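You operate a simulated robot arm through the tools that you are given. There is no shell and no other tool.

You are at the controls of a simulated robot arm. One attempt, no reset.

## Task
Get the island cooling again, set to +2, and clear the alarm.
Fine: open the service door, cool switch on, cold dial to +2, wait till the display shows +5 or less, then press reset; the red lamp ends dark, the door closed; the ice well lever stays.

Only the result counts: the job must be done as asked and must still hold three seconds after the hand-in. Knocking over, shifting, dropping, spilling or breaking anything else fails it.

## Robot
A 7-joint arm with a two-finger parallel gripper, fixed in place. Base frame: the origin is at the foot of the arm, x ahead of it, y to its left, z up. Readings come in cm, rad, newtons and seconds.
Its first joint turns from -2.897 to 2.897 rad. Payload 4.4 kg.
The TCP is the grasp point between the finger pads, 2.3 cm short of the fingertips. In the tool frame z runs along the fingers and y along their closing line. Largest opening 9.4 cm; finger width 3.8, thickness 1; the body of the gripper, 5.4 by 9.6 cm, starts 3.9 cm behind the TCP.
Orientation is that of the tool frame in the base frame, as a unit quaternion [x, y, z, w]. With the fingers straight down and closing along the base's y, the tool's x points along the base's -x, its y along +y and its z along -z.

## Interface
- The arm moves only by the tool jog_arm. Its argument "steps" is one flat list of numbers, 7 for each row, row after row: the turn, a rotation vector about the tool's x, y, z in units of 6 degrees (1.0 is 6 degrees), then the shift along the tool's x, y, z in units of 25 mm (1.0 is 25 mm), then the gripper command, from -1 (shut) to 1 (fully open), values between in proportion. In form: [ax, ay, az, dx, dy, dz, hand, ax, ay, az, dx, dy, dz, hand, ...]. A call has 1 to 20 rows; each row shifts and turns the commanded pose from where the row before left it, along the tool's axes as they then stand. A call with a number of a shift or a turn outside -1 to 1 is refused whole. Each row takes 0.2 s and may step no farther than 5 cm and 0.15 rad from the row before; otherwise, or with a gripper value out of range, the whole call is refused. A pose out of reach is approached as far as the arm can. The call stops where the force on the tool passes 50 N (or 10 N more than at its start, if that is more) or the arm is blocked; 0.2 s more then pass. Each finger travels about 7.2 cm/s and halts on what it meets, pressing with about 38 N; the grip force reading is that of the motor and also rises with nothing between the fingers. The clock runs only during rows and for 0.2 s after the last one: add rows that do not move to give the fingers time. It gives the time, the measured TCP pose, the force on the tool (base axes), the opening and the grip force at its end, in the units of the frame above (readings bear some noise), with the torque about the TCP (base axes, N m) and any sound that the robot's microphone picked up.
- Cameras (640 x 400 px; columns grow to the right, rows downward): "scene" is fixed at [21.94, 64.9, 103.14]; the picture's right is [-0.52, -0.85, 0.00], its down [-0.42, 0.26, -0.87] and it looks along [0.74, -0.46, -0.49] (base axes); focal length 363 px, centre (320, 200). "wrist" rides on the gripper at [8.6, 1.6, -7.5] in the tool frame; the picture's right is [-0.18, 0.98, 0.00], its down [-0.58, -0.11, -0.81] and it looks along [-0.79, -0.15, 0.59] (tool axes); focal length 243 px, centre (320, 200). There is no depth. A picture from a camera that has moved, and an enlarged one, comes with that camera's place and axes in the base frame and with its lens.
- get_image(camera): a new picture of that camera. The clock stands still meanwhile.
- inspect(camera, box): a new picture of the part [left, top, right, bottom] of that camera's present view, enlarged. The clock stands still meanwhile.
- hand_in(): hands the job in; it is judged then, once.

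Places have to be worked out from the pictures, the camera data and where the tool is seen. Open the gripper and draw the arm clear of the work before you hand the job in, unless the task says otherwise.

The tools are called after "Emit:" as a command line: name --argument value ..., lists and objects as JSON in quotes. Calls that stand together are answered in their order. jog_arm: Moves the arm, as the interface text tells. Its arguments: {"type":"object","properties":{"steps":{"type":"array","items":{"type":"number"}}},"required":["steps"]} The other tools are called the same way: get_image (camera) takes a picture; inspect (camera, box) takes an enlarged picture of a part of a camera's view; hand_in () hands the job in.

At the start:

```text
t: 0.0
eef_pos: [76.3, 9.27, 70.19]
ee_rot: [0.0, 1.0, 0.0, 0.0]
ft_force: [-0.4, -0.4, 0.1]
moment: [0.02, 0.01, -0.02]
grip_width: 9.42
grasp_force: 0.0
```

scene: 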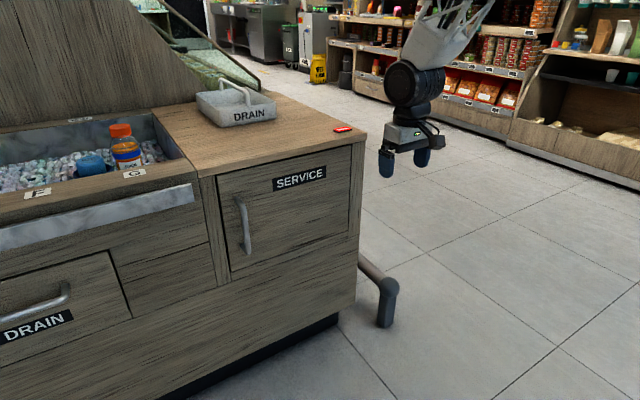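
wrist: 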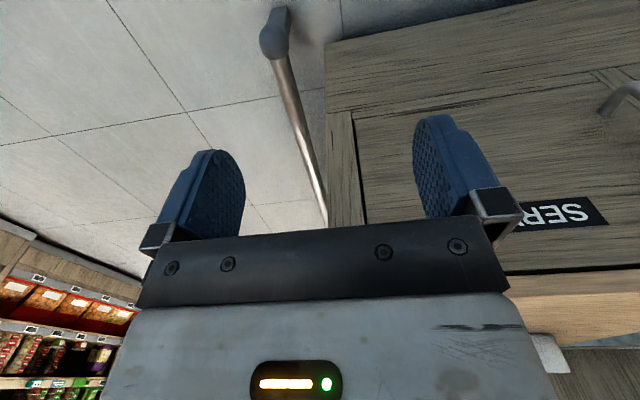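

I start by looking more closely at the service door, the counter top and the drain parts.

Emit:
inspect --camera "scene" --box '[190, 120, 390, 290]'

Emit:
inspect --camera "scene" --box '[0, 60, 320, 260]'

Emit:
inspect --camera "scene" --box '[340, 0, 500, 200]'

Emit:
get_image --camera "wrist"

```text
2.35 times, centred on (290, 205) of scene
camera zoom: at [21.94, 64.9, 103.14], right [-0.52, -0.85, 0.0], down [-0.42, 0.26, -0.87], along [0.74, -0.46, -0.49], focal length 854 px, centre (391, 188)
```

zoom: 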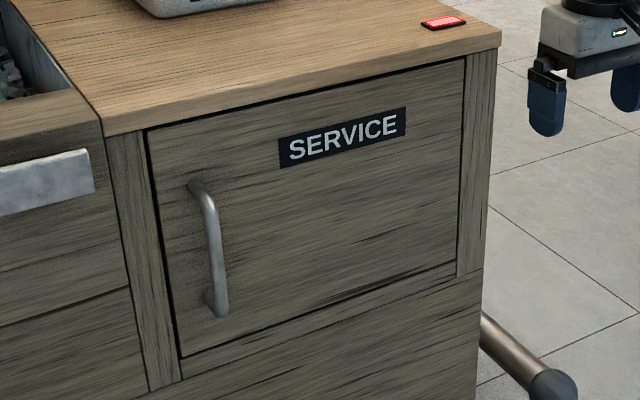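

```text
2.00 times, centred on (160, 160) of scene
camera zoom: at [21.94, 64.9, 103.14], right [-0.52, -0.85, 0.0], down [-0.42, 0.26, -0.87], along [0.74, -0.46, -0.49], focal length 726 px, centre (640, 280)
```

zoom: 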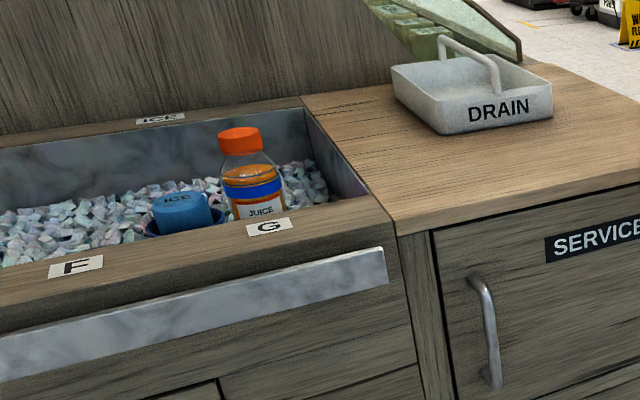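

```text
2.00 times, centred on (420, 100) of scene
camera zoom: at [21.94, 64.9, 103.14], right [-0.52, -0.85, 0.0], down [-0.42, 0.26, -0.87], along [0.74, -0.46, -0.49], focal length 726 px, centre (120, 400)
```

zoom: 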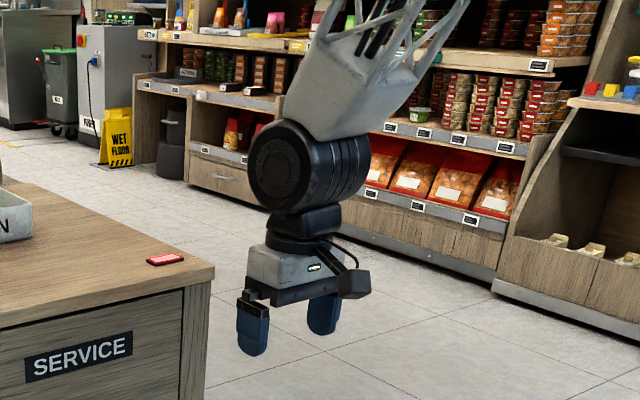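

```text
taken
camera wrist: at [67.79, 10.87, 77.69], right [0.18, 0.98, 0.0], down [0.58, -0.11, 0.81], along [0.79, -0.15, -0.59], focal length 243 px, centre (320, 200)
```

wrist: 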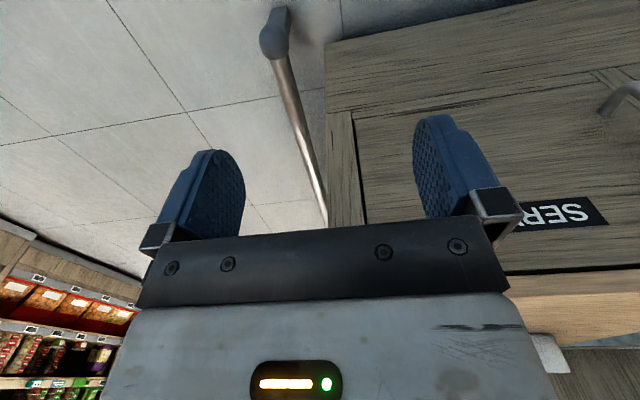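

The door front lies at about x = 92.4, spanning y 11–47 and z 43–70. The handle bar is at about (88.8, 43.4, z 50–63), so the hinge is on the right side. I pull the arm back and turn the tool forward while shifting left.

Emit:
jog_arm --steps '[0, 0, 0, 1, 0, 0, 1, 0, 0, 0, 1, 0, 0, 1, 0, 0, 0, 1, 0, 0, 1, 0, 0, 0, 1, 0, 0, 1, 0, -1, 0, 0, 0.9, 0, 1, 0, -1, 0, 0, 0.9, 0, 1, 0, -1, 0, 0, 0.9, 0, 1, 0, -1, 0, 0, 0.9, 0, 1, 0, -1, 0, 0, 0.9, 0, 1, 0, -1, 0, 0, 0.9, 0, 1, 0, -1, 0, 0, 0.9, 0, 1, 0, -1, 0, 0, 0.9, 0, 1]'

Emit:
inspect --camera "scene" --box '[300, 100, 400, 160]'

```text
t: 2.6
eef_pos: [66.29, 27.28, 70.35]
ee_rot: [0.0, 0.913, 0.001, 0.407]
ft_force: [-1.1, -0.2, -0.5]
moment: [-0.03, 0.0, 0.02]
grip_width: 9.39
grasp_force: 0.0
```

```text
6.40 times, centred on (350, 130) of scene
camera zoom: at [21.94, 64.9, 103.14], right [-0.52, -0.85, 0.0], down [-0.42, 0.26, -0.87], along [0.74, -0.46, -0.49], focal length 2322 px, centre (128, 648)
```

zoom: 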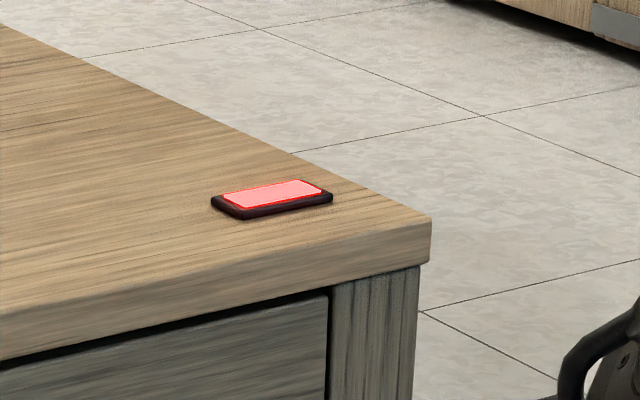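

The arm follows well (48° turned). I finish the turn to horizontal, bring y to about 43.4, and lower to the handle's mid height.

Emit:
jog_arm --steps '[0, -1, 0, 0, 0.92, 0, 1, 0, -1, 0, 0, 0.92, 0, 1, 0, -1, 0, 0, 0.92, 0, 1, 0, -1, 0, 0, 0.92, 0, 1, 0, -1, 0, 0, 0.92, 0, 1, 0, -1, 0, 0, 0.92, 0, 1, 0, -1, 0, 0, 0.92, 0, 1, 0, 0, 0, 0.9, 0, 0, 1, 0, 0, 0, 0.9, 0, 0, 1, 0, 0, 0, 0.9, 0, 0, 1, 0, 0, 0, 0.9, 0, 0, 1, 0, 0, 0, 0.9, 0, 0, 1, 0, 0, 0, 0.8, 0, 0, 1]'

Emit:
get_image --camera "scene"

Emit:
get_image --camera "wrist"

```text
t: 5.4
eef_pos: [66.23, 43.49, 56.87]
ee_rot: [0.0, 0.707, 0.0, 0.708]
ft_force: [0.4, -0.2, -0.4]
moment: [0.01, -0.01, -0.07]
grip_width: 9.43
grasp_force: 0.1
```

```text
taken
```

scene: 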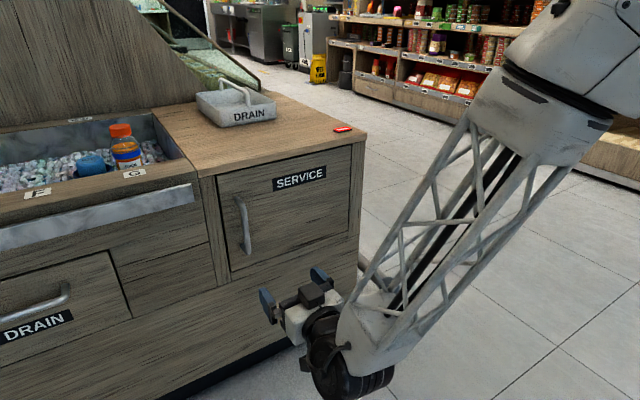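

```text
taken
camera wrist: at [58.91, 45.02, 48.41], right [0.0, 0.98, 0.18], down [-0.81, -0.11, 0.58], along [0.59, -0.15, 0.79], focal length 243 px, centre (320, 200)
```

wrist: 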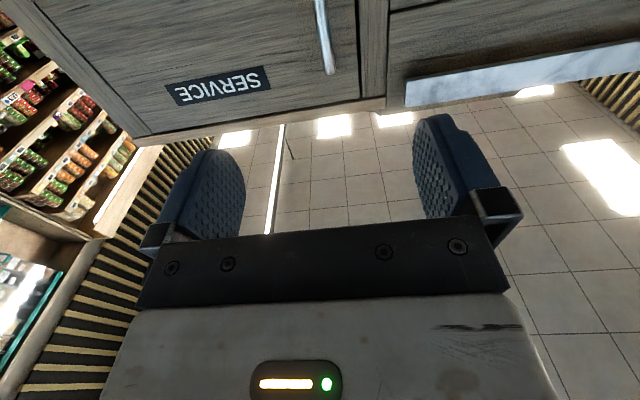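

The handle projects to y ≈ 43.4 in both cameras, so the fingers are aligned with it. I advance straight ahead towards the bar with the fingers partly open.

Emit:
jog_arm --steps '[0, 0, 0, 0, 0, 0.9, 0.3, 0, 0, 0, 0, 0, 0.9, 0.3, 0, 0, 0, 0, 0, 0.9, 0.3, 0, 0, 0, 0, 0, 0.9, 0.3, 0, 0, 0, 0, 0, 0.9, 0.3, 0, 0, 0, 0, 0, 0.9, 0.3, 0, 0, 0, 0, 0, 0.9, 0.3, 0, 0, 0, 0, 0, 0.9, 0.3]'

Emit:
inspect --camera "scene" --box '[180, 170, 340, 290]'

Emit:
get_image --camera "wrist"

```text
t: 7.2
eef_pos: [84.53, 43.3, 57.0]
ee_rot: [-0.001, 0.707, 0.001, 0.707]
ft_force: [0.1, -0.7, -0.3]
moment: [0.03, -0.01, 0.03]
grip_width: 6.12
grasp_force: 0.0
```

```text
3.33 times, centred on (260, 230) of scene
camera zoom: at [21.94, 64.9, 103.14], right [-0.52, -0.85, 0.0], down [-0.42, 0.26, -0.87], along [0.74, -0.46, -0.49], focal length 1209 px, centre (520, 100)
```

zoom: 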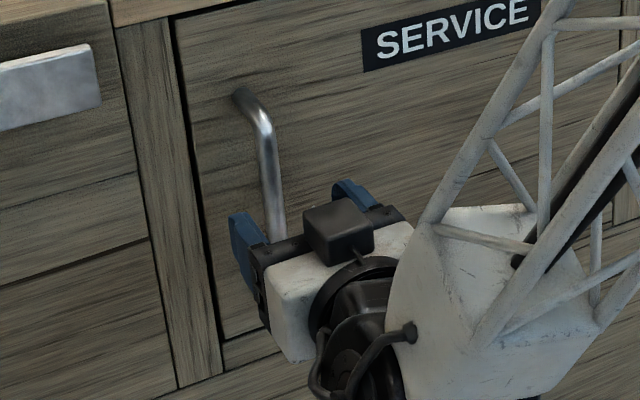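

```text
taken
camera wrist: at [77.1, 44.89, 48.37], right [0.0, 0.98, 0.18], down [-0.81, -0.11, 0.58], along [0.59, -0.15, 0.79], focal length 243 px, centre (320, 200)
```

wrist: 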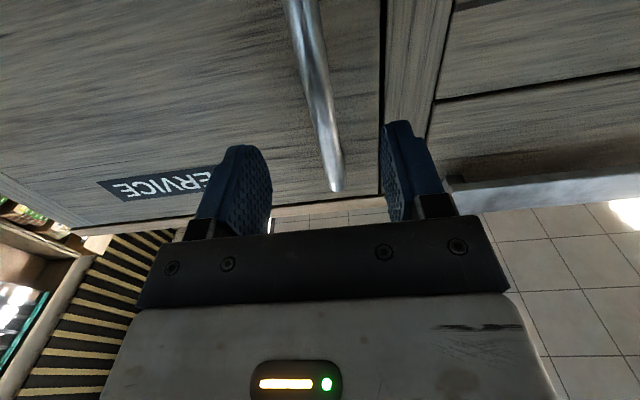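

The bar sits between the fingers, a little ahead of the TCP. I advance 3.8 cm more and close on it.

Emit:
jog_arm --steps '[0, 0, 0, 0, 0, 0.5, 0.3, 0, 0, 0, 0, 0, 0.5, 0.3, 0, 0, 0, 0, 0, 0.5, 0.3, 0, 0, 0, 0, 0, 0, -1, 0, 0, 0, 0, 0, 0, -1, 0, 0, 0, 0, 0, 0, -1, 0, 0, 0, 0, 0, 0, -1, 0, 0, 0, 0, 0, 0, -1]'

Emit:
get_image --camera "wrist"

```text
t: 9.0
eef_pos: [87.91, 43.53, 57.02]
ee_rot: [-0.001, 0.707, 0.001, 0.707]
ft_force: [-1.5, 11.4, -5.2]
moment: [0.19, 0.05, 0.17]
grip_width: 1.37
grasp_force: 44.8
stopped in row 8: the force on the tool passed its limit at 52 N (the readings are from after the stop); the commanded pose is now the measured one
```

```text
taken
camera wrist: at [80.65, 45.14, 48.35], right [0.0, 0.98, 0.18], down [-0.81, -0.11, 0.58], along [0.59, -0.15, 0.79], focal length 243 px, centre (320, 200)
```

wrist: 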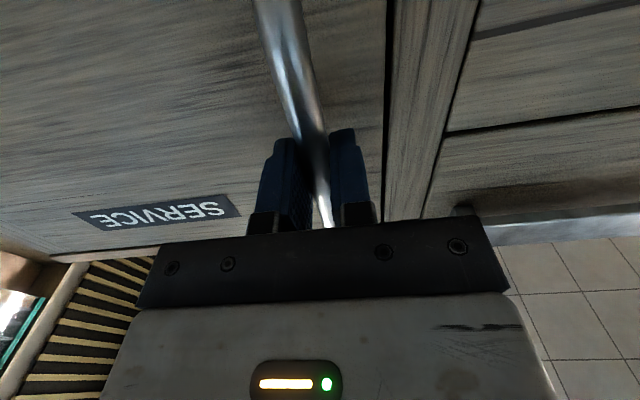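

The handle is gripped (1.4 cm bar). I pull the door open along its arc about the right-hand hinge in small steps, turning the tool with it.

Emit:
jog_arm --steps '[-0.33, 0, 0, 0, -0.06, -0.45, -1, -0.667, 0, 0, 0, -0.148, -0.892, -1, -0.667, 0, 0, 0, -0.148, -0.892, -1]'

Emit:
get_image --camera "scene"

```text
t: 9.8
eef_pos: [82.57, 42.01, 56.97]
ee_rot: [-0.063, 0.704, 0.063, 0.704]
ft_force: [4.2, -12.7, -6.5]
moment: [-0.07, 0.63, -0.18]
grip_width: 1.39
grasp_force: 44.8
```

```text
taken
```

scene: 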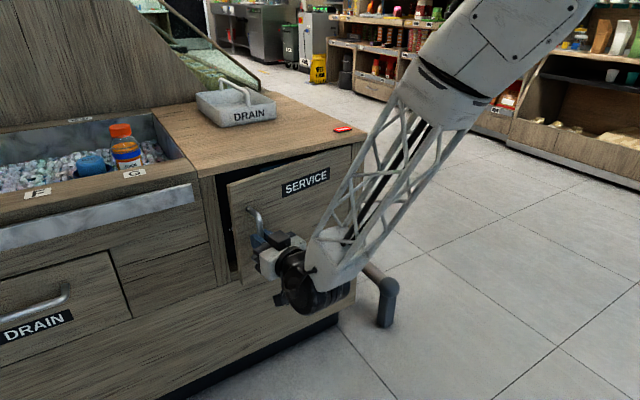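

The door is open 10° and tracking fine. The fit places the hinge near (94, 12.3). I continue along the arc to about 42°.

Emit:
jog_arm --steps '[-0.667, 0, 0, 0, -0.21, -0.865, -1, -0.667, 0, 0, 0, -0.21, -0.865, -1, -0.667, 0, 0, 0, -0.21, -0.865, -1, -0.667, 0, 0, 0, -0.21, -0.865, -1, -0.667, 0, 0, 0, -0.2, -0.865, -1, -0.667, 0, 0, 0, -0.2, -0.865, -1, -0.667, 0, 0, 0, -0.2, -0.865, -1, -0.667, 0, 0, 0, -0.2, -0.865, -1]'

Emit:
get_image --camera "scene"

```text
t: 10.4
eef_pos: [79.2, 40.6, 56.91]
ee_rot: [-0.1, 0.701, 0.096, 0.7]
ft_force: [2.5, -6.0, 1.4]
moment: [0.81, 0.39, -0.04]
grip_width: 1.35
grasp_force: 44.9
out of reach, approached as far as the arm can: row 2
stopped in row 2: the force on the tool passed its limit at 94 N (the readings are from after the stop); the commanded pose is now the measured one
```

```text
taken
```

scene: 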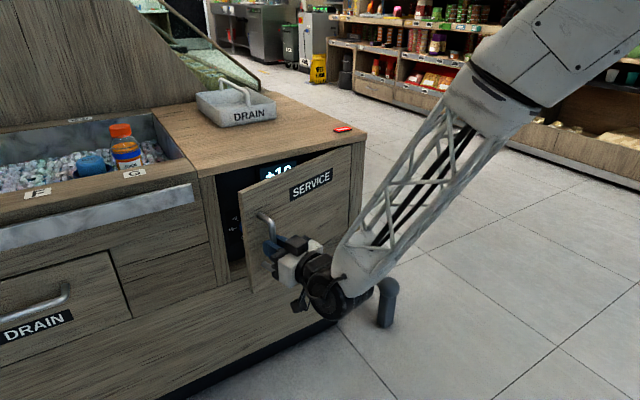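

The wrist reached a joint limit at about 16° of yaw. The door is open roughly 16–17°, so I look at the gap and the interior now showing before choosing the next motion.

Emit:
inspect --camera "scene" --box '[190, 140, 350, 300]'

Emit:
get_image --camera "wrist"

```text
2.50 times, centred on (270, 220) of scene
camera zoom: at [21.94, 64.9, 103.14], right [-0.52, -0.85, 0.0], down [-0.42, 0.26, -0.87], along [0.74, -0.46, -0.49], focal length 907 px, centre (445, 150)
```

zoom: 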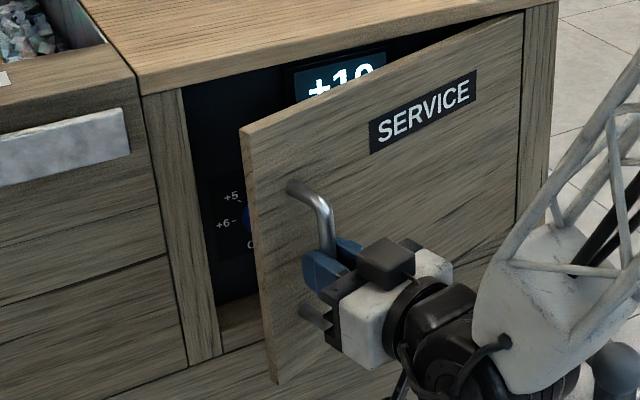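

```text
taken
camera wrist: at [71.68, 40.18, 48.35], right [-0.27, 0.95, 0.18], down [-0.75, -0.32, 0.58], along [0.61, 0.02, 0.79], focal length 243 px, centre (320, 200)
```

wrist: 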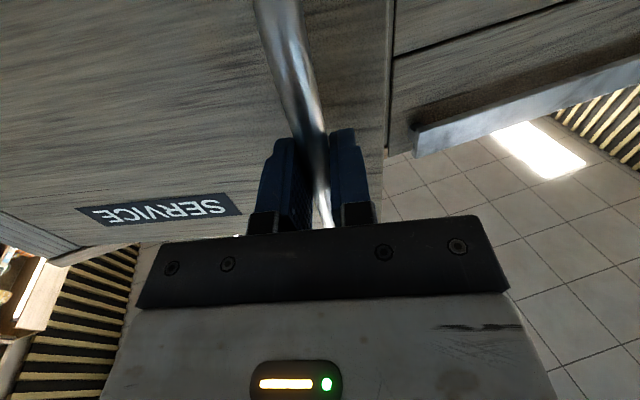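

The display sits top inside and the dial is behind the door's left part. The pads can pivot on the round bar, so I keep pulling along the arc while turning the tool back away from its limit.

Emit:
jog_arm --steps '[0.5, 0, 0, 0, -0.176, -0.6, -1, 0.5, 0, 0, 0, -0.207, -0.592, -1, 0.5, 0, 0, 0, -0.294, -0.61, -1, 0.5, 0, 0, 0, -0.326, -0.593, -1]'

Emit:
get_image --camera "scene"

```text
t: 11.1
eef_pos: [76.12, 39.13, 56.88]
ee_rot: [-0.06, 0.705, 0.056, 0.704]
ft_force: [-6.0, 11.4, -2.3]
moment: [0.88, -0.16, 0.19]
grip_width: 1.34
grasp_force: 45.1
stopped in row 3: the force on the tool passed its limit at 75 N (the readings are from after the stop); the commanded pose is now the measured one
```

```text
taken
```

scene: 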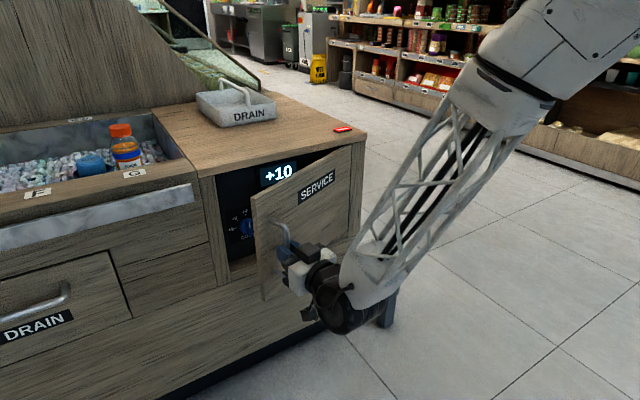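

The display reads +10 and the door is open about 22°, with the grip resisting rotation. I release the handle, back out, straighten the tool and move left of the door's free edge to push it open from behind.

Emit:
jog_arm --steps '[0, 0, 0, 0, 0, 0, 0.3, 0, 0, 0, 0, 0, 0, 0.3, 0, 0, 0, 0, 0, 0, 0.3, 0, 0, 0, 0, 0, -0.8, 0.3, 0, 0, 0, 0, 0, -0.8, 0.3, 0, 0, 0, 0, 0, -0.8, 0.3, 0.8, 0, 0, 0, 0, 0, 0.3, 0.8, 0, 0, 0, 0, 0, 0.3, 0, 0, 0, 0, 0.95, 0, 0.3, 0, 0, 0, 0, 0.95, 0, 0.3, 0, 0, 0, 0, 0.95, 0, 0.3, 0, 0, 0, 0, 0.95, 0, 0.3, 0, 0, 0, 0, 0.95, 0, 0.3]'

Emit:
get_image --camera "scene"

Emit:
get_image --camera "wrist"

```text
t: 13.9
eef_pos: [70.17, 49.91, 56.71]
ee_rot: [-0.001, 0.708, -0.004, 0.707]
ft_force: [-0.6, 0.2, -0.4]
moment: [-0.01, -0.01, 0.02]
grip_width: 6.1
grasp_force: 0.1
```

```text
taken
```

scene: 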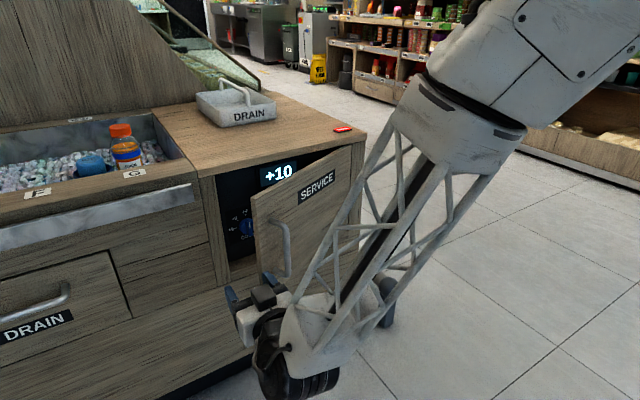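

```text
taken
camera wrist: at [62.82, 51.57, 48.12], right [0.0, 0.98, 0.18], down [-0.81, -0.1, 0.58], along [0.59, -0.15, 0.79], focal length 243 px, centre (320, 200)
```

wrist: 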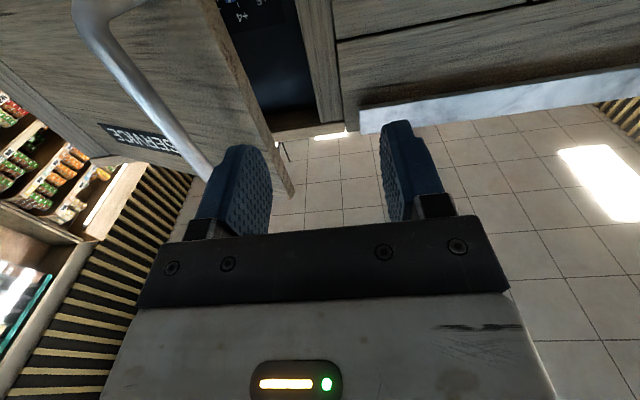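

The door stays where I left it, and its free edge is at about (81, 44). I move the right finger past the edge and then sweep back and right to swing the door further open.

Emit:
jog_arm --steps '[0, 0, 0, 0, 0, 0.92, 0.3, 0, 0, 0, 0, 0, 0.92, 0.3, 0, 0, 0, 0, 0, 0.92, 0.3, 0, 0, 0, 0, 0, 0.92, 0.3, 0, 0, 0, 0, 0, 0.92, 0.3, 0, 0, 0, 0, -0.7, 0, 0.3, 0, 0, 0, 0, -0.5, -0.9, 0.3, 0, 0, 0, 0, -0.5, -0.9, 0.3, 0, 0, 0, 0, -0.7, -1, 0.3, 0, 0, 0, 0, -0.7, -1, 0.3, 0, 0, 0, 0, -0.8, -1, 0.3]'

Emit:
get_image --camera "scene"

Emit:
get_image --camera "wrist"

```text
t: 15.7
eef_pos: [78.1, 46.67, 56.84]
ee_rot: [-0.002, 0.707, -0.001, 0.707]
ft_force: [-17.9, 34.4, -3.4]
moment: [0.77, 0.33, -1.21]
grip_width: 4.62
grasp_force: 0.1
stopped in row 8: the force on the tool passed its limit at 52 N (the readings are from after the stop); the commanded pose is now the measured one
```

```text
taken
```

scene: 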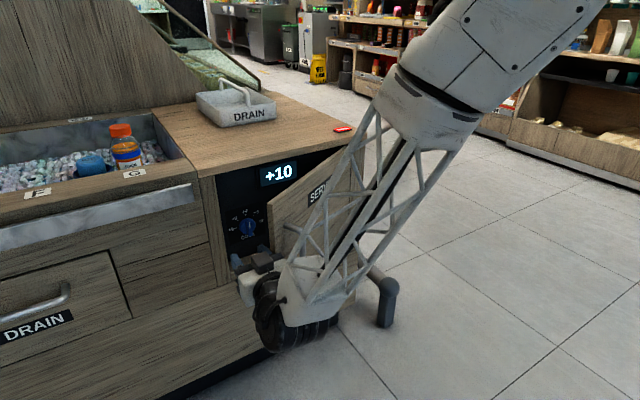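

```text
taken
camera wrist: at [70.8, 48.29, 48.25], right [0.0, 0.98, 0.18], down [-0.81, -0.11, 0.58], along [0.59, -0.14, 0.79], focal length 243 px, centre (320, 200)
```

wrist: 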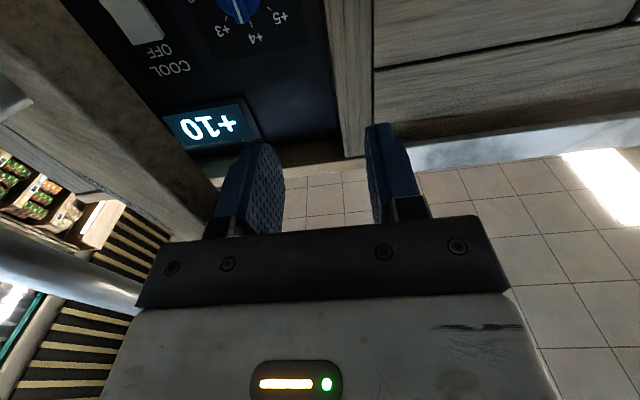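

The door is now open roughly 28–30°, and I can see the COOL switch, dial and display inside. The edge jams against the hand here, so I back out, rise, and turn the tool down to push the door from behind its top edge instead.

Emit:
jog_arm --steps '[0, 0, 0, 0, 0.8, 0, 0.3, 0, 0, 0, 0, 0, -1, 0.0, 0, 0, 0, 0, 0, -1, -0.5, 0, 0, 0, 0, 0, -1, -1, 0, 0, 0, 0, 0, -1, -1, 0, 0, 0, -1, 0, 0, -1, 0, 0, 0, -1, 0, 0, -1, 0, 0, 0, -1, 0, 0, -1, 0, 0, 0, -1, 0, 0, -1, 0, 0, 0, -1, 0, 0, -1, 0, 0, 0, -1, 0, 0, -1, 0, 0, 0, -1, 0, 0, -1, 0, 0, 0, -1, 0, 0, -1, 0, 0, 0, -1, 0, 0, -1, 0, 0, 0, -1, 0, 0, -1]'

Emit:
jog_arm --steps '[0, 1, 0, 0, -0.36, 0, -1, 0, 1, 0, 0, -0.36, 0, -1, 0, 1, 0, 0, -0.36, 0, -1, 0, 1, 0, 0, -0.36, 0, -1, 0, 1, 0, 0, -0.36, 0, -1, 0, 1, 0, 0, -0.36, 0, -1, 0, 1, 0, 0, -0.36, 0, -1, 0, 1, 0, 0, -0.36, 0, -1, 0, 1, 0, 0, -0.36, 0, -1, 0, 1, 0, 0, -0.36, 0, -1, 0, 1, 0, 0, -0.36, 0, -1, 0, 1, 0, 0, -0.36, 0, -1, 0, 1, 0, 0, -0.36, 0, -1, 0, 1, 0, 0, -0.36, 0, -1, 0, 1, 0, 0, -0.36, 0, -1]'

Emit:
get_image --camera "scene"

Emit:
get_image --camera "wrist"

```text
t: 18.9
eef_pos: [68.34, 48.61, 81.72]
ee_rot: [-0.001, 0.707, -0.002, 0.707]
ft_force: [-0.7, 0.7, -0.7]
moment: [0.03, -0.03, -0.02]
grip_width: 0.0
grasp_force: 37.4
```

```text
t: 22.1
eef_pos: [68.37, 35.11, 81.96]
ee_rot: [0.0, 1.0, -0.003, -0.001]
ft_force: [-0.3, -0.4, -0.3]
moment: [0.0, -0.01, -0.01]
grip_width: 0.0
grasp_force: 37.8
```

```text
taken
```

scene: 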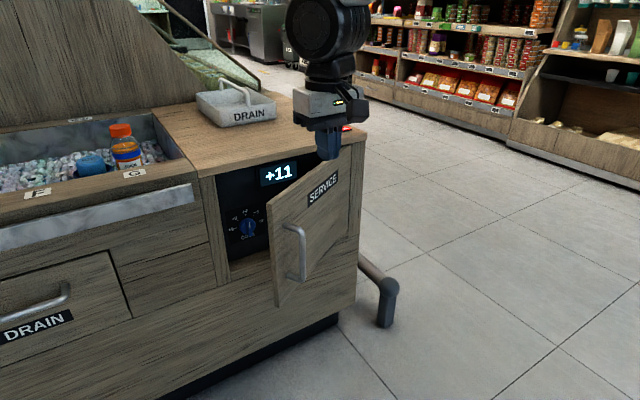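

```text
taken
camera wrist: at [59.68, 36.72, 89.45], right [0.18, 0.98, 0.0], down [0.58, -0.1, 0.81], along [0.79, -0.15, -0.59], focal length 243 px, centre (320, 200)
```

wrist: 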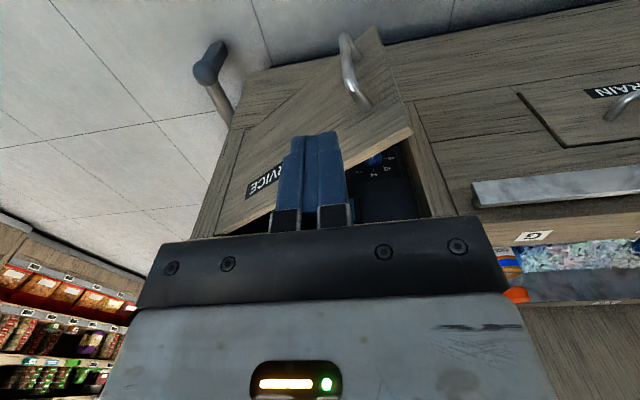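

The door's edge is at about (76, 42.6), so it is open about 31°. I move the closed fingers over the gap behind the door at (84.4, 36) and lower them to about 5 cm below the door's top edge.

Emit:
jog_arm --steps '[0, 0, 0, -0.915, 0.05, 0, -1, 0, 0, 0, -0.915, 0.05, 0, -1, 0, 0, 0, -0.915, 0.05, 0, -1, 0, 0, 0, -0.915, 0.05, 0, -1, 0, 0, 0, -0.915, 0.05, 0, -1, 0, 0, 0, -0.915, 0.05, 0, -1, 0, 0, 0, -0.915, 0.05, 0, -1, 0, 0, 0, 0, 0, 0.9, -1, 0, 0, 0, 0, 0, 0.9, -1]'

Emit:
get_image --camera "scene"

Emit:
get_image --camera "wrist"

```text
t: 24.1
eef_pos: [84.2, 35.98, 77.63]
ee_rot: [0.0, 1.0, -0.002, 0.0]
ft_force: [-0.2, -0.1, 0.6]
moment: [-0.03, -0.02, 0.01]
grip_width: 0.0
grasp_force: 37.8
```

```text
taken
```

scene: 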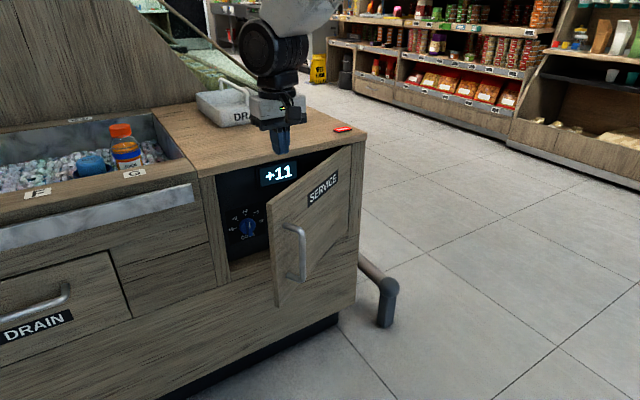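

```text
taken
camera wrist: at [75.74, 37.62, 85.1], right [0.18, 0.98, 0.0], down [0.58, -0.11, 0.81], along [0.79, -0.15, -0.59], focal length 243 px, centre (320, 200)
```

wrist: 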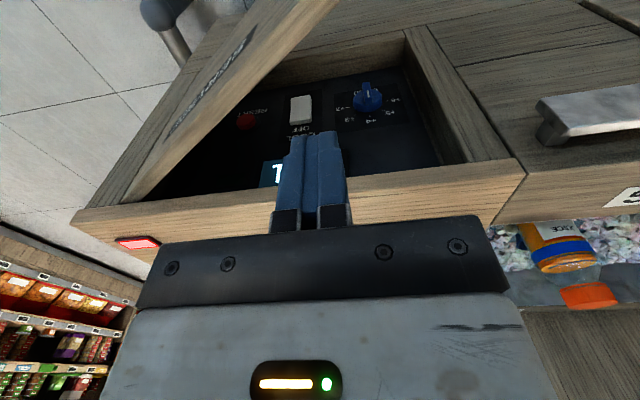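

The panel is visible: red reset button on the right side, white OFF/COOL rocker in the middle, blue dial on the left. The fingers hang in the gap between door and counter edge (x ≈ 91), so I lower 10 cm.

Emit:
jog_arm --steps '[0, 0, 0, 0, 0, 0.8, -1, 0, 0, 0, 0, 0, 0.8, -1, 0, 0, 0, 0, 0, 0.8, -1, 0, 0, 0, 0, 0, 0.8, -1, 0, 0, 0, 0, 0, 0.8, -1]'

Emit:
get_image --camera "wrist"

```text
t: 25.3
eef_pos: [84.07, 35.86, 67.51]
ee_rot: [0.001, 1.0, -0.003, -0.001]
ft_force: [0.5, 0.0, 0.0]
moment: [-0.02, 0.01, -0.03]
grip_width: 0.0
grasp_force: 38.3
```

```text
taken
camera wrist: at [75.65, 37.48, 75.0], right [0.18, 0.98, 0.0], down [0.58, -0.11, 0.81], along [0.79, -0.15, -0.59], focal length 243 px, centre (320, 200)
```

wrist: 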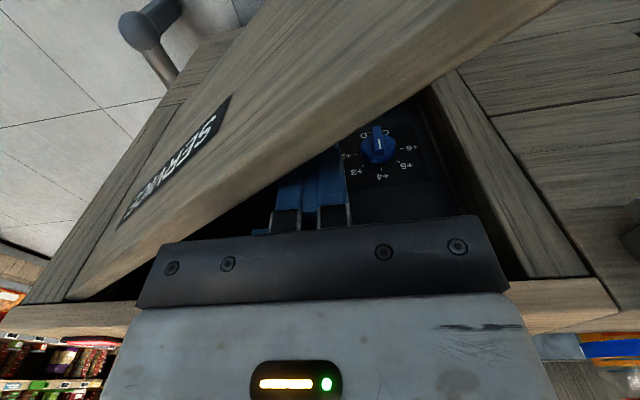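

The fingers hang behind the door without contact. I now sweep them along an arc about the hinge to push the door open.

Emit:
jog_arm --steps '[0, 0, 0, 0.56, -0.16, 0, -1, 0, 0, 0, 0.8, -0.44, 0, -1, 0, 0, 0, 0.76, -0.48, 0, -1, 0, 0, 0, 0.72, -0.56, 0, -1, 0, 0, 0, 0.68, -0.6, 0, -1, 0, 0, 0, 0.6, -0.68, 0, -1, 0, 0, 0, 0.56, -0.72, 0, -1, 0, 0, 0, 0.48, -0.76, 0, -1]'

Emit:
get_image --camera "scene"

```text
t: 27.1
eef_pos: [71.4, 24.8, 67.39]
ee_rot: [0.0, 1.0, -0.003, 0.001]
ft_force: [0.0, -0.2, -1.0]
moment: [0.0, 0.0, -0.03]
grip_width: 0.0
grasp_force: 38.7
```

```text
taken
```

scene: 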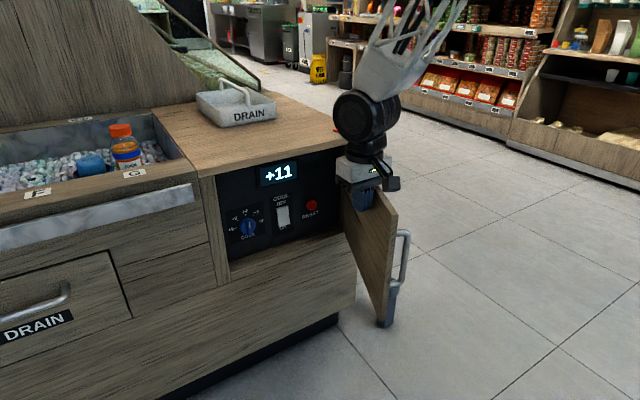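

The door swings freely and the panel is in view. I continue the sweep to bring the door past 90°.

Emit:
jog_arm --steps '[0, 0, 0, 0.44, -0.8, 0, -1, 0, 0, 0, 0.32, -0.84, 0, -1, 0, 0, 0, 0.28, -0.88, 0, -1, 0, 0, 0, 0.2, -0.88, 0, -1, 0, 0, 0, 0.12, -0.88, 0, -1, 0, 0, 0, 0.04, -0.92, 0, -1, 0, 0, 0, -0.04, -0.92, 0, -1]'

Emit:
get_image --camera "scene"

Emit:
get_image --camera "wrist"

```text
t: 28.7
eef_pos: [67.92, 9.57, 67.48]
ee_rot: [0.0, 1.0, -0.003, 0.0]
ft_force: [1.1, -0.7, 0.5]
moment: [0.03, 0.02, -0.03]
grip_width: 0.0
grasp_force: 38.3
```

```text
taken
```

scene: 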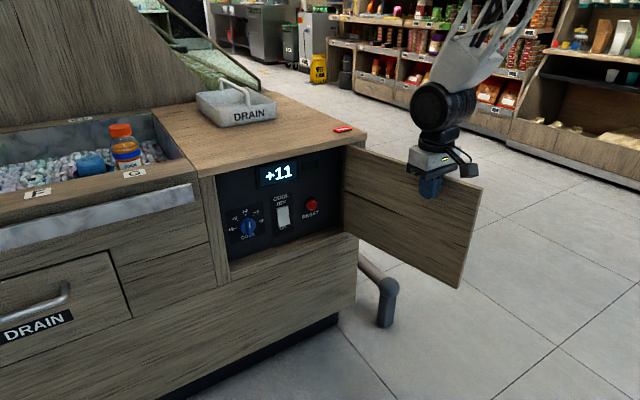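

```text
taken
camera wrist: at [59.43, 11.27, 75.05], right [0.18, 0.98, -0.01], down [0.58, -0.1, 0.81], along [0.79, -0.15, -0.59], focal length 243 px, centre (320, 200)
```

wrist: 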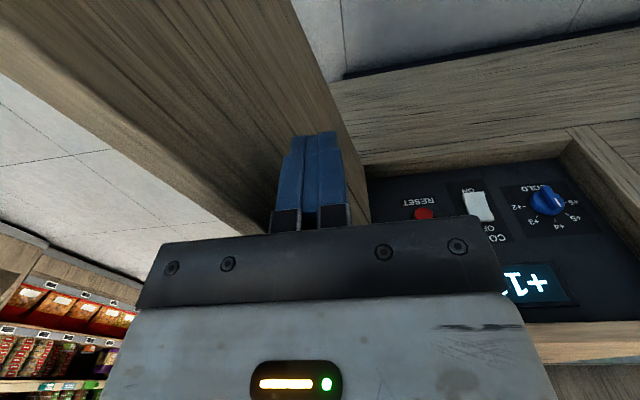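

The door is open past 90°. Now I study the panel: dial, switch, reset, display.

Emit:
inspect --camera "scene" --box '[210, 150, 350, 270]'

Emit:
inspect --camera "wrist" --box '[360, 140, 640, 340]'

Emit:
inspect --camera "scene" --box '[220, 190, 330, 255]'

```text
3.33 times, centred on (280, 210) of scene
camera zoom: at [21.94, 64.9, 103.14], right [-0.52, -0.85, 0.0], down [-0.42, 0.26, -0.87], along [0.74, -0.46, -0.49], focal length 1209 px, centre (453, 167)
```

zoom: 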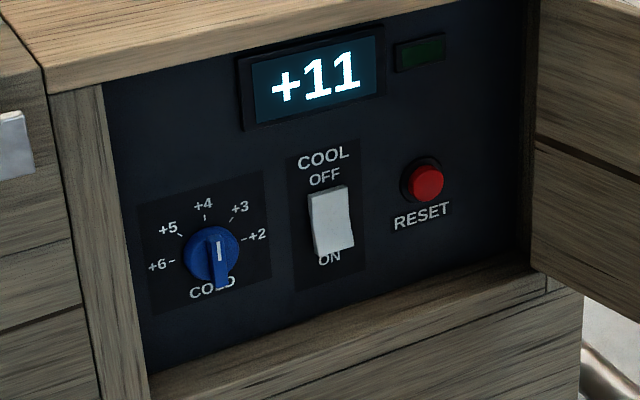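

```text
2.00 times, centred on (500, 240) of wrist
camera zoom: at [59.43, 11.27, 75.05], right [0.18, 0.98, -0.01], down [0.58, -0.1, 0.81], along [0.79, -0.15, -0.59], focal length 485 px, centre (-40, 120)
```

zoom: 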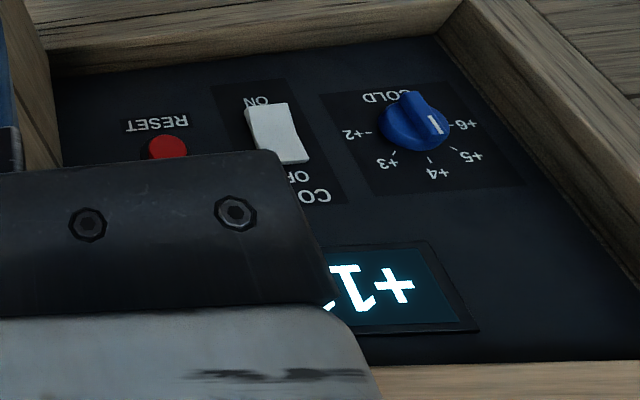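

```text
5.82 times, centred on (275, 222) of scene
camera zoom: at [21.94, 64.9, 103.14], right [-0.52, -0.85, 0.0], down [-0.42, 0.26, -0.87], along [0.74, -0.46, -0.49], focal length 2111 px, centre (582, 69)
```

zoom: 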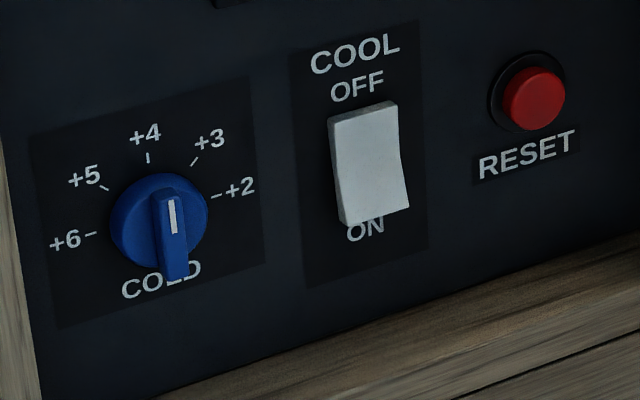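

The panel plane is at x ≈ 96.7:
- **Dial:** centre about (40.2, 52.8), pointing at +4.
- **Rocker:** centre about (30.3, 52.8), with its lower ON end sticking out.
- **Reset:** about (21.8, 53.4).

I nudge the door a little further open for arm clearance, then lift off it.

Emit:
jog_arm --steps '[0, 0, 0, -0.08, -0.88, 0, -1, 0, 0, 0, -0.2, -0.88, 0, -1, 0, 0, 0, 0, 0.8, 0, -1, 0, 0, 0, 0, 0.8, 0, -1, 0, 0, 0, 0.5, 0.8, -0.8, -1, 0, 0, 0, 0.5, 0.8, -0.8, -1, 0, 0, 0, 0.5, 0.9, -0.8, -1, 0, 0, 0, 0.5, 0.9, -0.8, -1, 0, 0, 0, 0.5, 0.9, -0.8, -1, 0, 0, 0, 0.5, 0.9, 0, -1, 0, 0, 0, 0.5, 0.9, 0, -1]'

Emit:
get_image --camera "scene"

Emit:
get_image --camera "wrist"

```text
t: 29.2
eef_pos: [68.3, 6.76, 67.54]
ee_rot: [-0.003, 1.0, -0.002, -0.001]
ft_force: [-5.1, 26.6, 4.0]
moment: [-0.22, -0.14, 0.46]
grip_width: 0.0
grasp_force: 38.2
stopped in row 2: the force on the tool passed its limit at 100 N (the readings are from after the stop); the commanded pose is now the measured one
```

```text
taken
```

scene: 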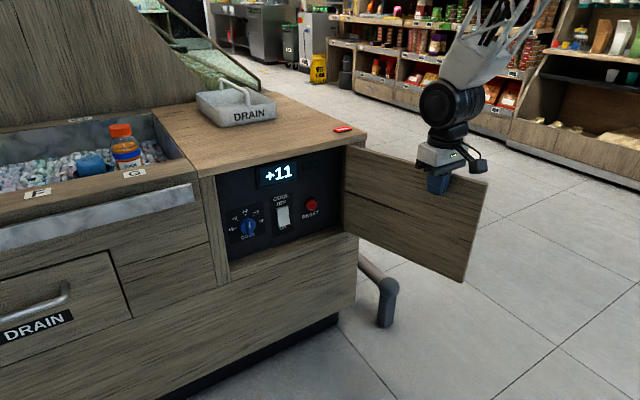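

```text
taken
camera wrist: at [59.71, 8.44, 75.12], right [0.18, 0.98, 0.0], down [0.58, -0.1, 0.81], along [0.79, -0.15, -0.59], focal length 243 px, centre (320, 200)
```

wrist: 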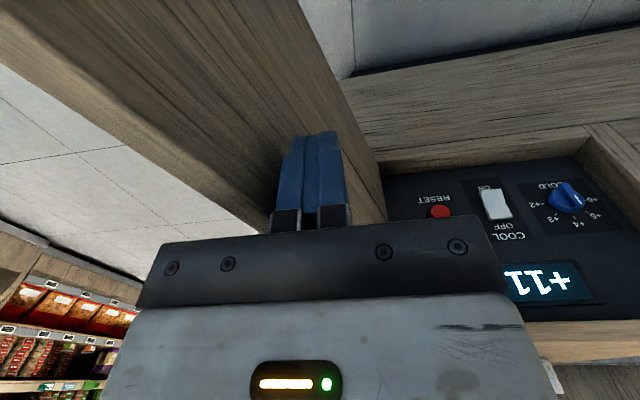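

The door has reached its stop. I move the fingers away from it, to the left and back.

Emit:
jog_arm --steps '[0, 0, 0, 0, 0.5, 0, -1, 0, 0, 0, 0, 0.8, 0, -1, 0, 0, 0, 0.4, 0.9, 0, -1, 0, 0, 0, 0.5, 0.9, 0, -1, 0, 0, 0, 0.5, 0.9, 0, -1, 0, 0, 0, 0.5, 0.9, 0, -1, 0, 0, 0, 0.5, 0.9, 0, -1, 0, 0, 0, 0.5, 0.9, 0, -1, 0, 0, 0, 0, 0.9, 0, -1, 0, 0, 0, 0, 0.9, 0, -1, 0, 0, 0, 0, 0.9, 0, -1, 0, 0, 0, 0, 0.4, 0, -1]'

Emit:
get_image --camera "scene"

Emit:
get_image --camera "wrist"

```text
t: 31.8
eef_pos: [61.08, 31.18, 67.45]
ee_rot: [-0.002, 1.0, -0.003, 0.001]
ft_force: [-0.3, -0.7, -0.1]
moment: [0.01, 0.02, -0.01]
grip_width: 0.0
grasp_force: 37.7
```

```text
taken
```

scene: 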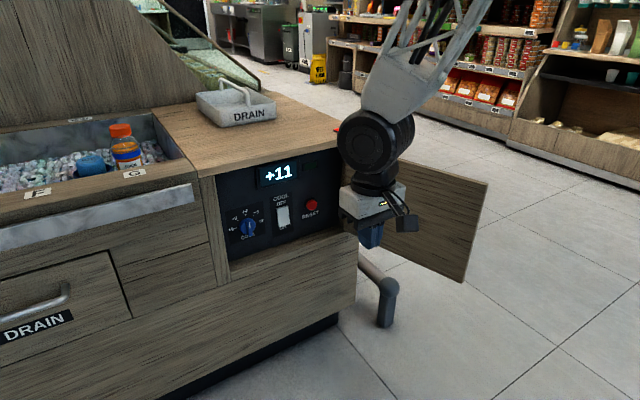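

```text
taken
camera wrist: at [52.46, 32.77, 74.99], right [0.18, 0.98, 0.0], down [0.58, -0.1, 0.81], along [0.79, -0.15, -0.59], focal length 243 px, centre (320, 200)
```

wrist: 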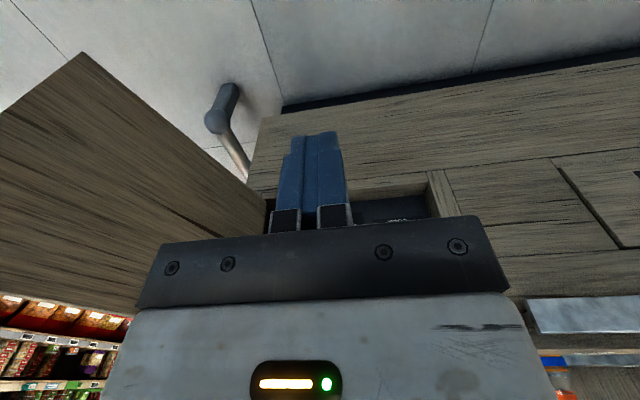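

The door holds at its stop. I turn the tool forward again and advance a little, keeping well in front of the cabinet.

Emit:
jog_arm --steps '[0, -1, 0, 0, -0.03, 0, -1, 0, -1, 0, 0, -0.03, 0, -1, 0, -1, 0, 0, -0.03, 0, -1, 0, -1, 0, 0, -0.03, 0, -1, 0, -1, 0, 0, -0.03, 0, -1, 0, -1, 0, 0, -0.03, 0, -1, 0, -1, 0, 0, -0.03, 0, -1, 0, -1, 0, 0, -0.03, 0, -1, 0, -1, 0, 0, -0.03, 0, -1, 0, -1, 0, 0, -0.03, 0, -1, 0, -1, 0, 0, 0, 0, -1, 0, -1, 0, 0, 0, 0, -1, 0, -1, 0, 0, 0, 0, -1, 0, -1, 0, 0, 0, 0, -1, 0, -1, 0, 0, 0, 0, -1, 0, 0, 0, 0, 0, 0.9, -1, 0, 0, 0, 0, 0, 0.9, -1, 0, 0, 0, 0, 0, 0.9, -1, 0, 0, 0, 0, 0, 0.9, -1]'

Emit:
get_image --camera "scene"

Emit:
get_image --camera "wrist"

```text
t: 35.8
eef_pos: [70.06, 30.28, 67.34]
ee_rot: [-0.002, 0.707, -0.002, 0.707]
ft_force: [-0.2, -0.9, 0.5]
moment: [0.01, -0.05, 0.0]
grip_width: 0.01
grasp_force: 37.8
```

```text
taken
```

scene: 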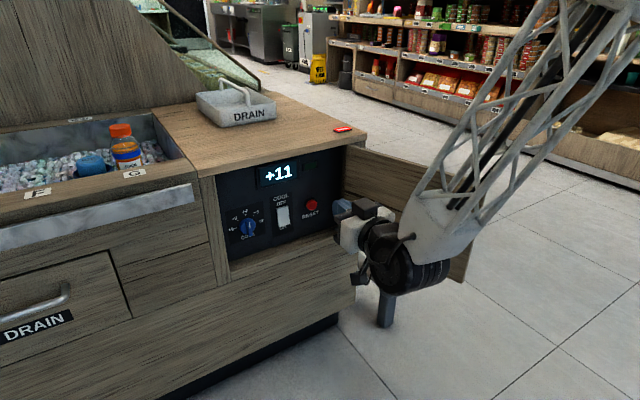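

```text
taken
camera wrist: at [62.65, 31.95, 58.81], right [0.0, 0.98, 0.18], down [-0.81, -0.11, 0.58], along [0.59, -0.14, 0.79], focal length 243 px, centre (320, 200)
```

wrist: 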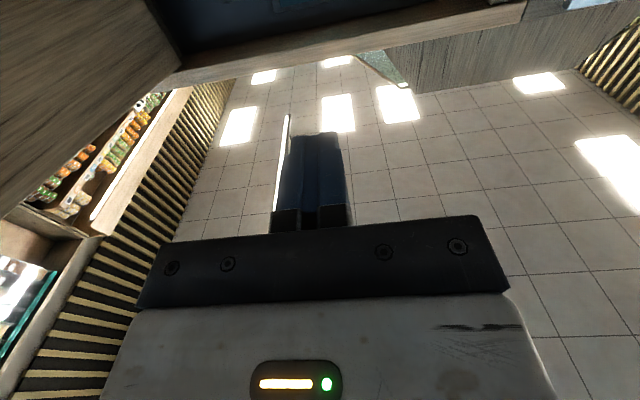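

Everything is clear. I lower to the rocker's lower end height (z ≈ 51) while moving forward to x ≈ 85.

Emit:
jog_arm --steps '[0, 0, 0, 0.94, 0, 0.85, -1, 0, 0, 0, 0.94, 0, 0.85, -1, 0, 0, 0, 0.94, 0, 0.85, -1, 0, 0, 0, 0.94, 0, 0.85, -1, 0, 0, 0, 0.94, 0, 0.85, -1, 0, 0, 0, 0.94, 0, 0.85, -1, 0, 0, 0, 0.94, 0, 0.85, -1]'

Emit:
inspect --camera "scene" --box '[210, 150, 370, 270]'

Emit:
get_image --camera "wrist"

```text
t: 37.4
eef_pos: [85.11, 30.56, 50.98]
ee_rot: [-0.002, 0.707, 0.0, 0.707]
ft_force: [0.2, -0.2, 0.6]
moment: [0.0, 0.05, -0.01]
grip_width: 0.03
grasp_force: 38.1
```

```text
3.33 times, centred on (290, 210) of scene
camera zoom: at [21.94, 64.9, 103.14], right [-0.52, -0.85, 0.0], down [-0.42, 0.26, -0.87], along [0.74, -0.46, -0.49], focal length 1209 px, centre (420, 167)
```

zoom: 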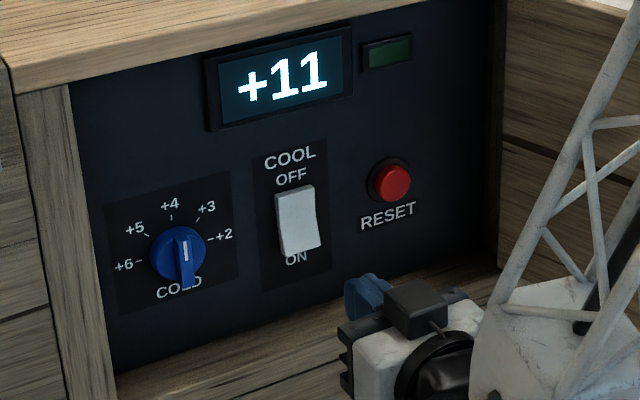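

```text
taken
camera wrist: at [77.72, 32.04, 42.3], right [0.0, 0.98, 0.18], down [-0.81, -0.11, 0.58], along [0.59, -0.14, 0.79], focal length 243 px, centre (320, 200)
```

wrist: 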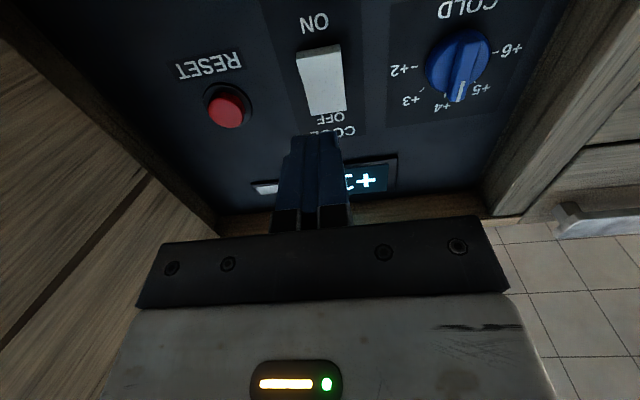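

The rocker's ON end is straight ahead at about y 30.5, z 50. I lower 0.5 cm, advance and press gently on it with the closed fingertips.

Emit:
jog_arm --steps '[0, 0, 0, 0.2, 0, 0.9, -1, 0, 0, 0, 0, 0, 0.9, -1, 0, 0, 0, 0, 0, 0.9, -1, 0, 0, 0, 0, 0, 0.2, -1, 0, 0, 0, 0, 0, 0.2, -1, 0, 0, 0, 0, 0, 0.2, -1]'

Emit:
inspect --camera "scene" --box '[210, 150, 370, 270]'

Emit:
get_image --camera "wrist"

```text
t: 38.8
eef_pos: [93.06, 30.47, 50.53]
ee_rot: [-0.004, 0.707, 0.0, 0.707]
ft_force: [0.4, 0.3, -0.2]
moment: [0.0, 0.02, -0.01]
grip_width: 0.0
grasp_force: 37.8
```

```text
3.33 times, centred on (290, 210) of scene
camera zoom: at [21.94, 64.9, 103.14], right [-0.52, -0.85, 0.0], down [-0.42, 0.26, -0.87], along [0.74, -0.46, -0.49], focal length 1209 px, centre (420, 167)
```

zoom: 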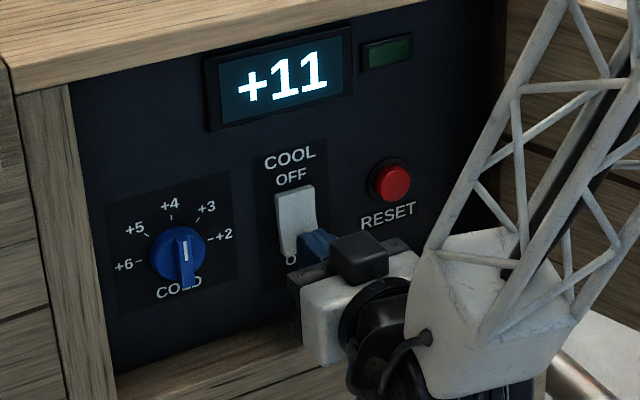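

```text
taken
camera wrist: at [85.7, 31.96, 41.86], right [0.0, 0.98, 0.18], down [-0.81, -0.11, 0.58], along [0.59, -0.14, 0.79], focal length 243 px, centre (320, 200)
```

wrist: 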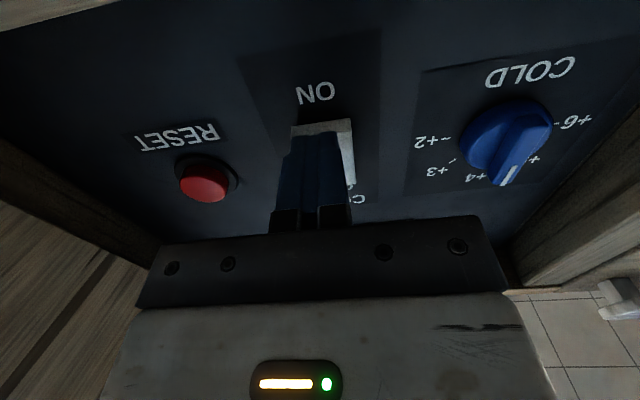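

No contact force yet with the tip at about x = 95.4. I keep pressing forward in small steps.

Emit:
jog_arm --steps '[0, 0, 0, 0, 0, 0.15, -1, 0, 0, 0, 0, 0, 0.15, -1, 0, 0, 0, 0, 0, 0.15, -1]'

Emit:
inspect --camera "scene" --box '[210, 150, 370, 270]'

Emit:
inspect --camera "wrist" --box '[240, 60, 440, 220]'

```text
t: 39.5
eef_pos: [93.65, 30.37, 50.15]
ee_rot: [-0.004, 0.708, 0.0, 0.706]
ft_force: [-2.1, -0.4, 0.8]
moment: [0.01, -0.05, 0.0]
grip_width: 0.03
grasp_force: 38.0
stopped in row 3: the force on the tool passed its limit at 92 N (the readings are from after the stop); the commanded pose is now the measured one
```

```text
3.33 times, centred on (290, 210) of scene
camera zoom: at [21.94, 64.9, 103.14], right [-0.52, -0.85, 0.0], down [-0.42, 0.26, -0.87], along [0.74, -0.46, -0.49], focal length 1209 px, centre (420, 167)
```

zoom: 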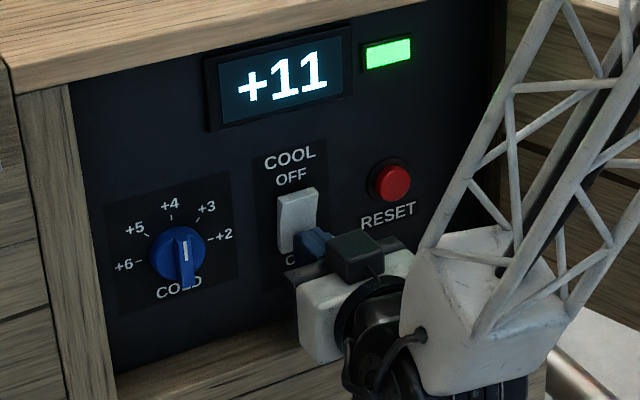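

```text
2.50 times, centred on (340, 140) of wrist
camera zoom: at [86.26, 31.96, 41.65], right [0.0, 0.98, 0.18], down [-0.8, -0.11, 0.59], along [0.6, -0.14, 0.79], focal length 606 px, centre (270, 350)
```

zoom: 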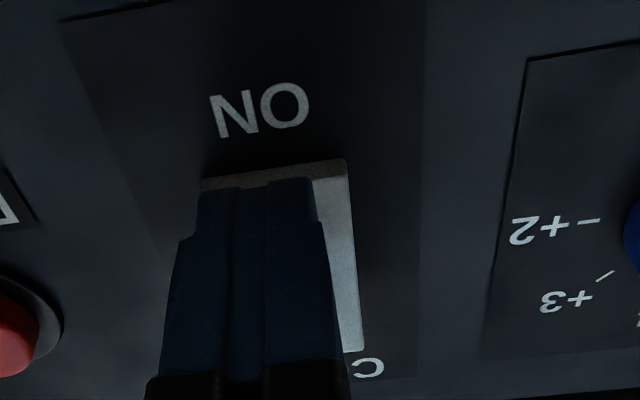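

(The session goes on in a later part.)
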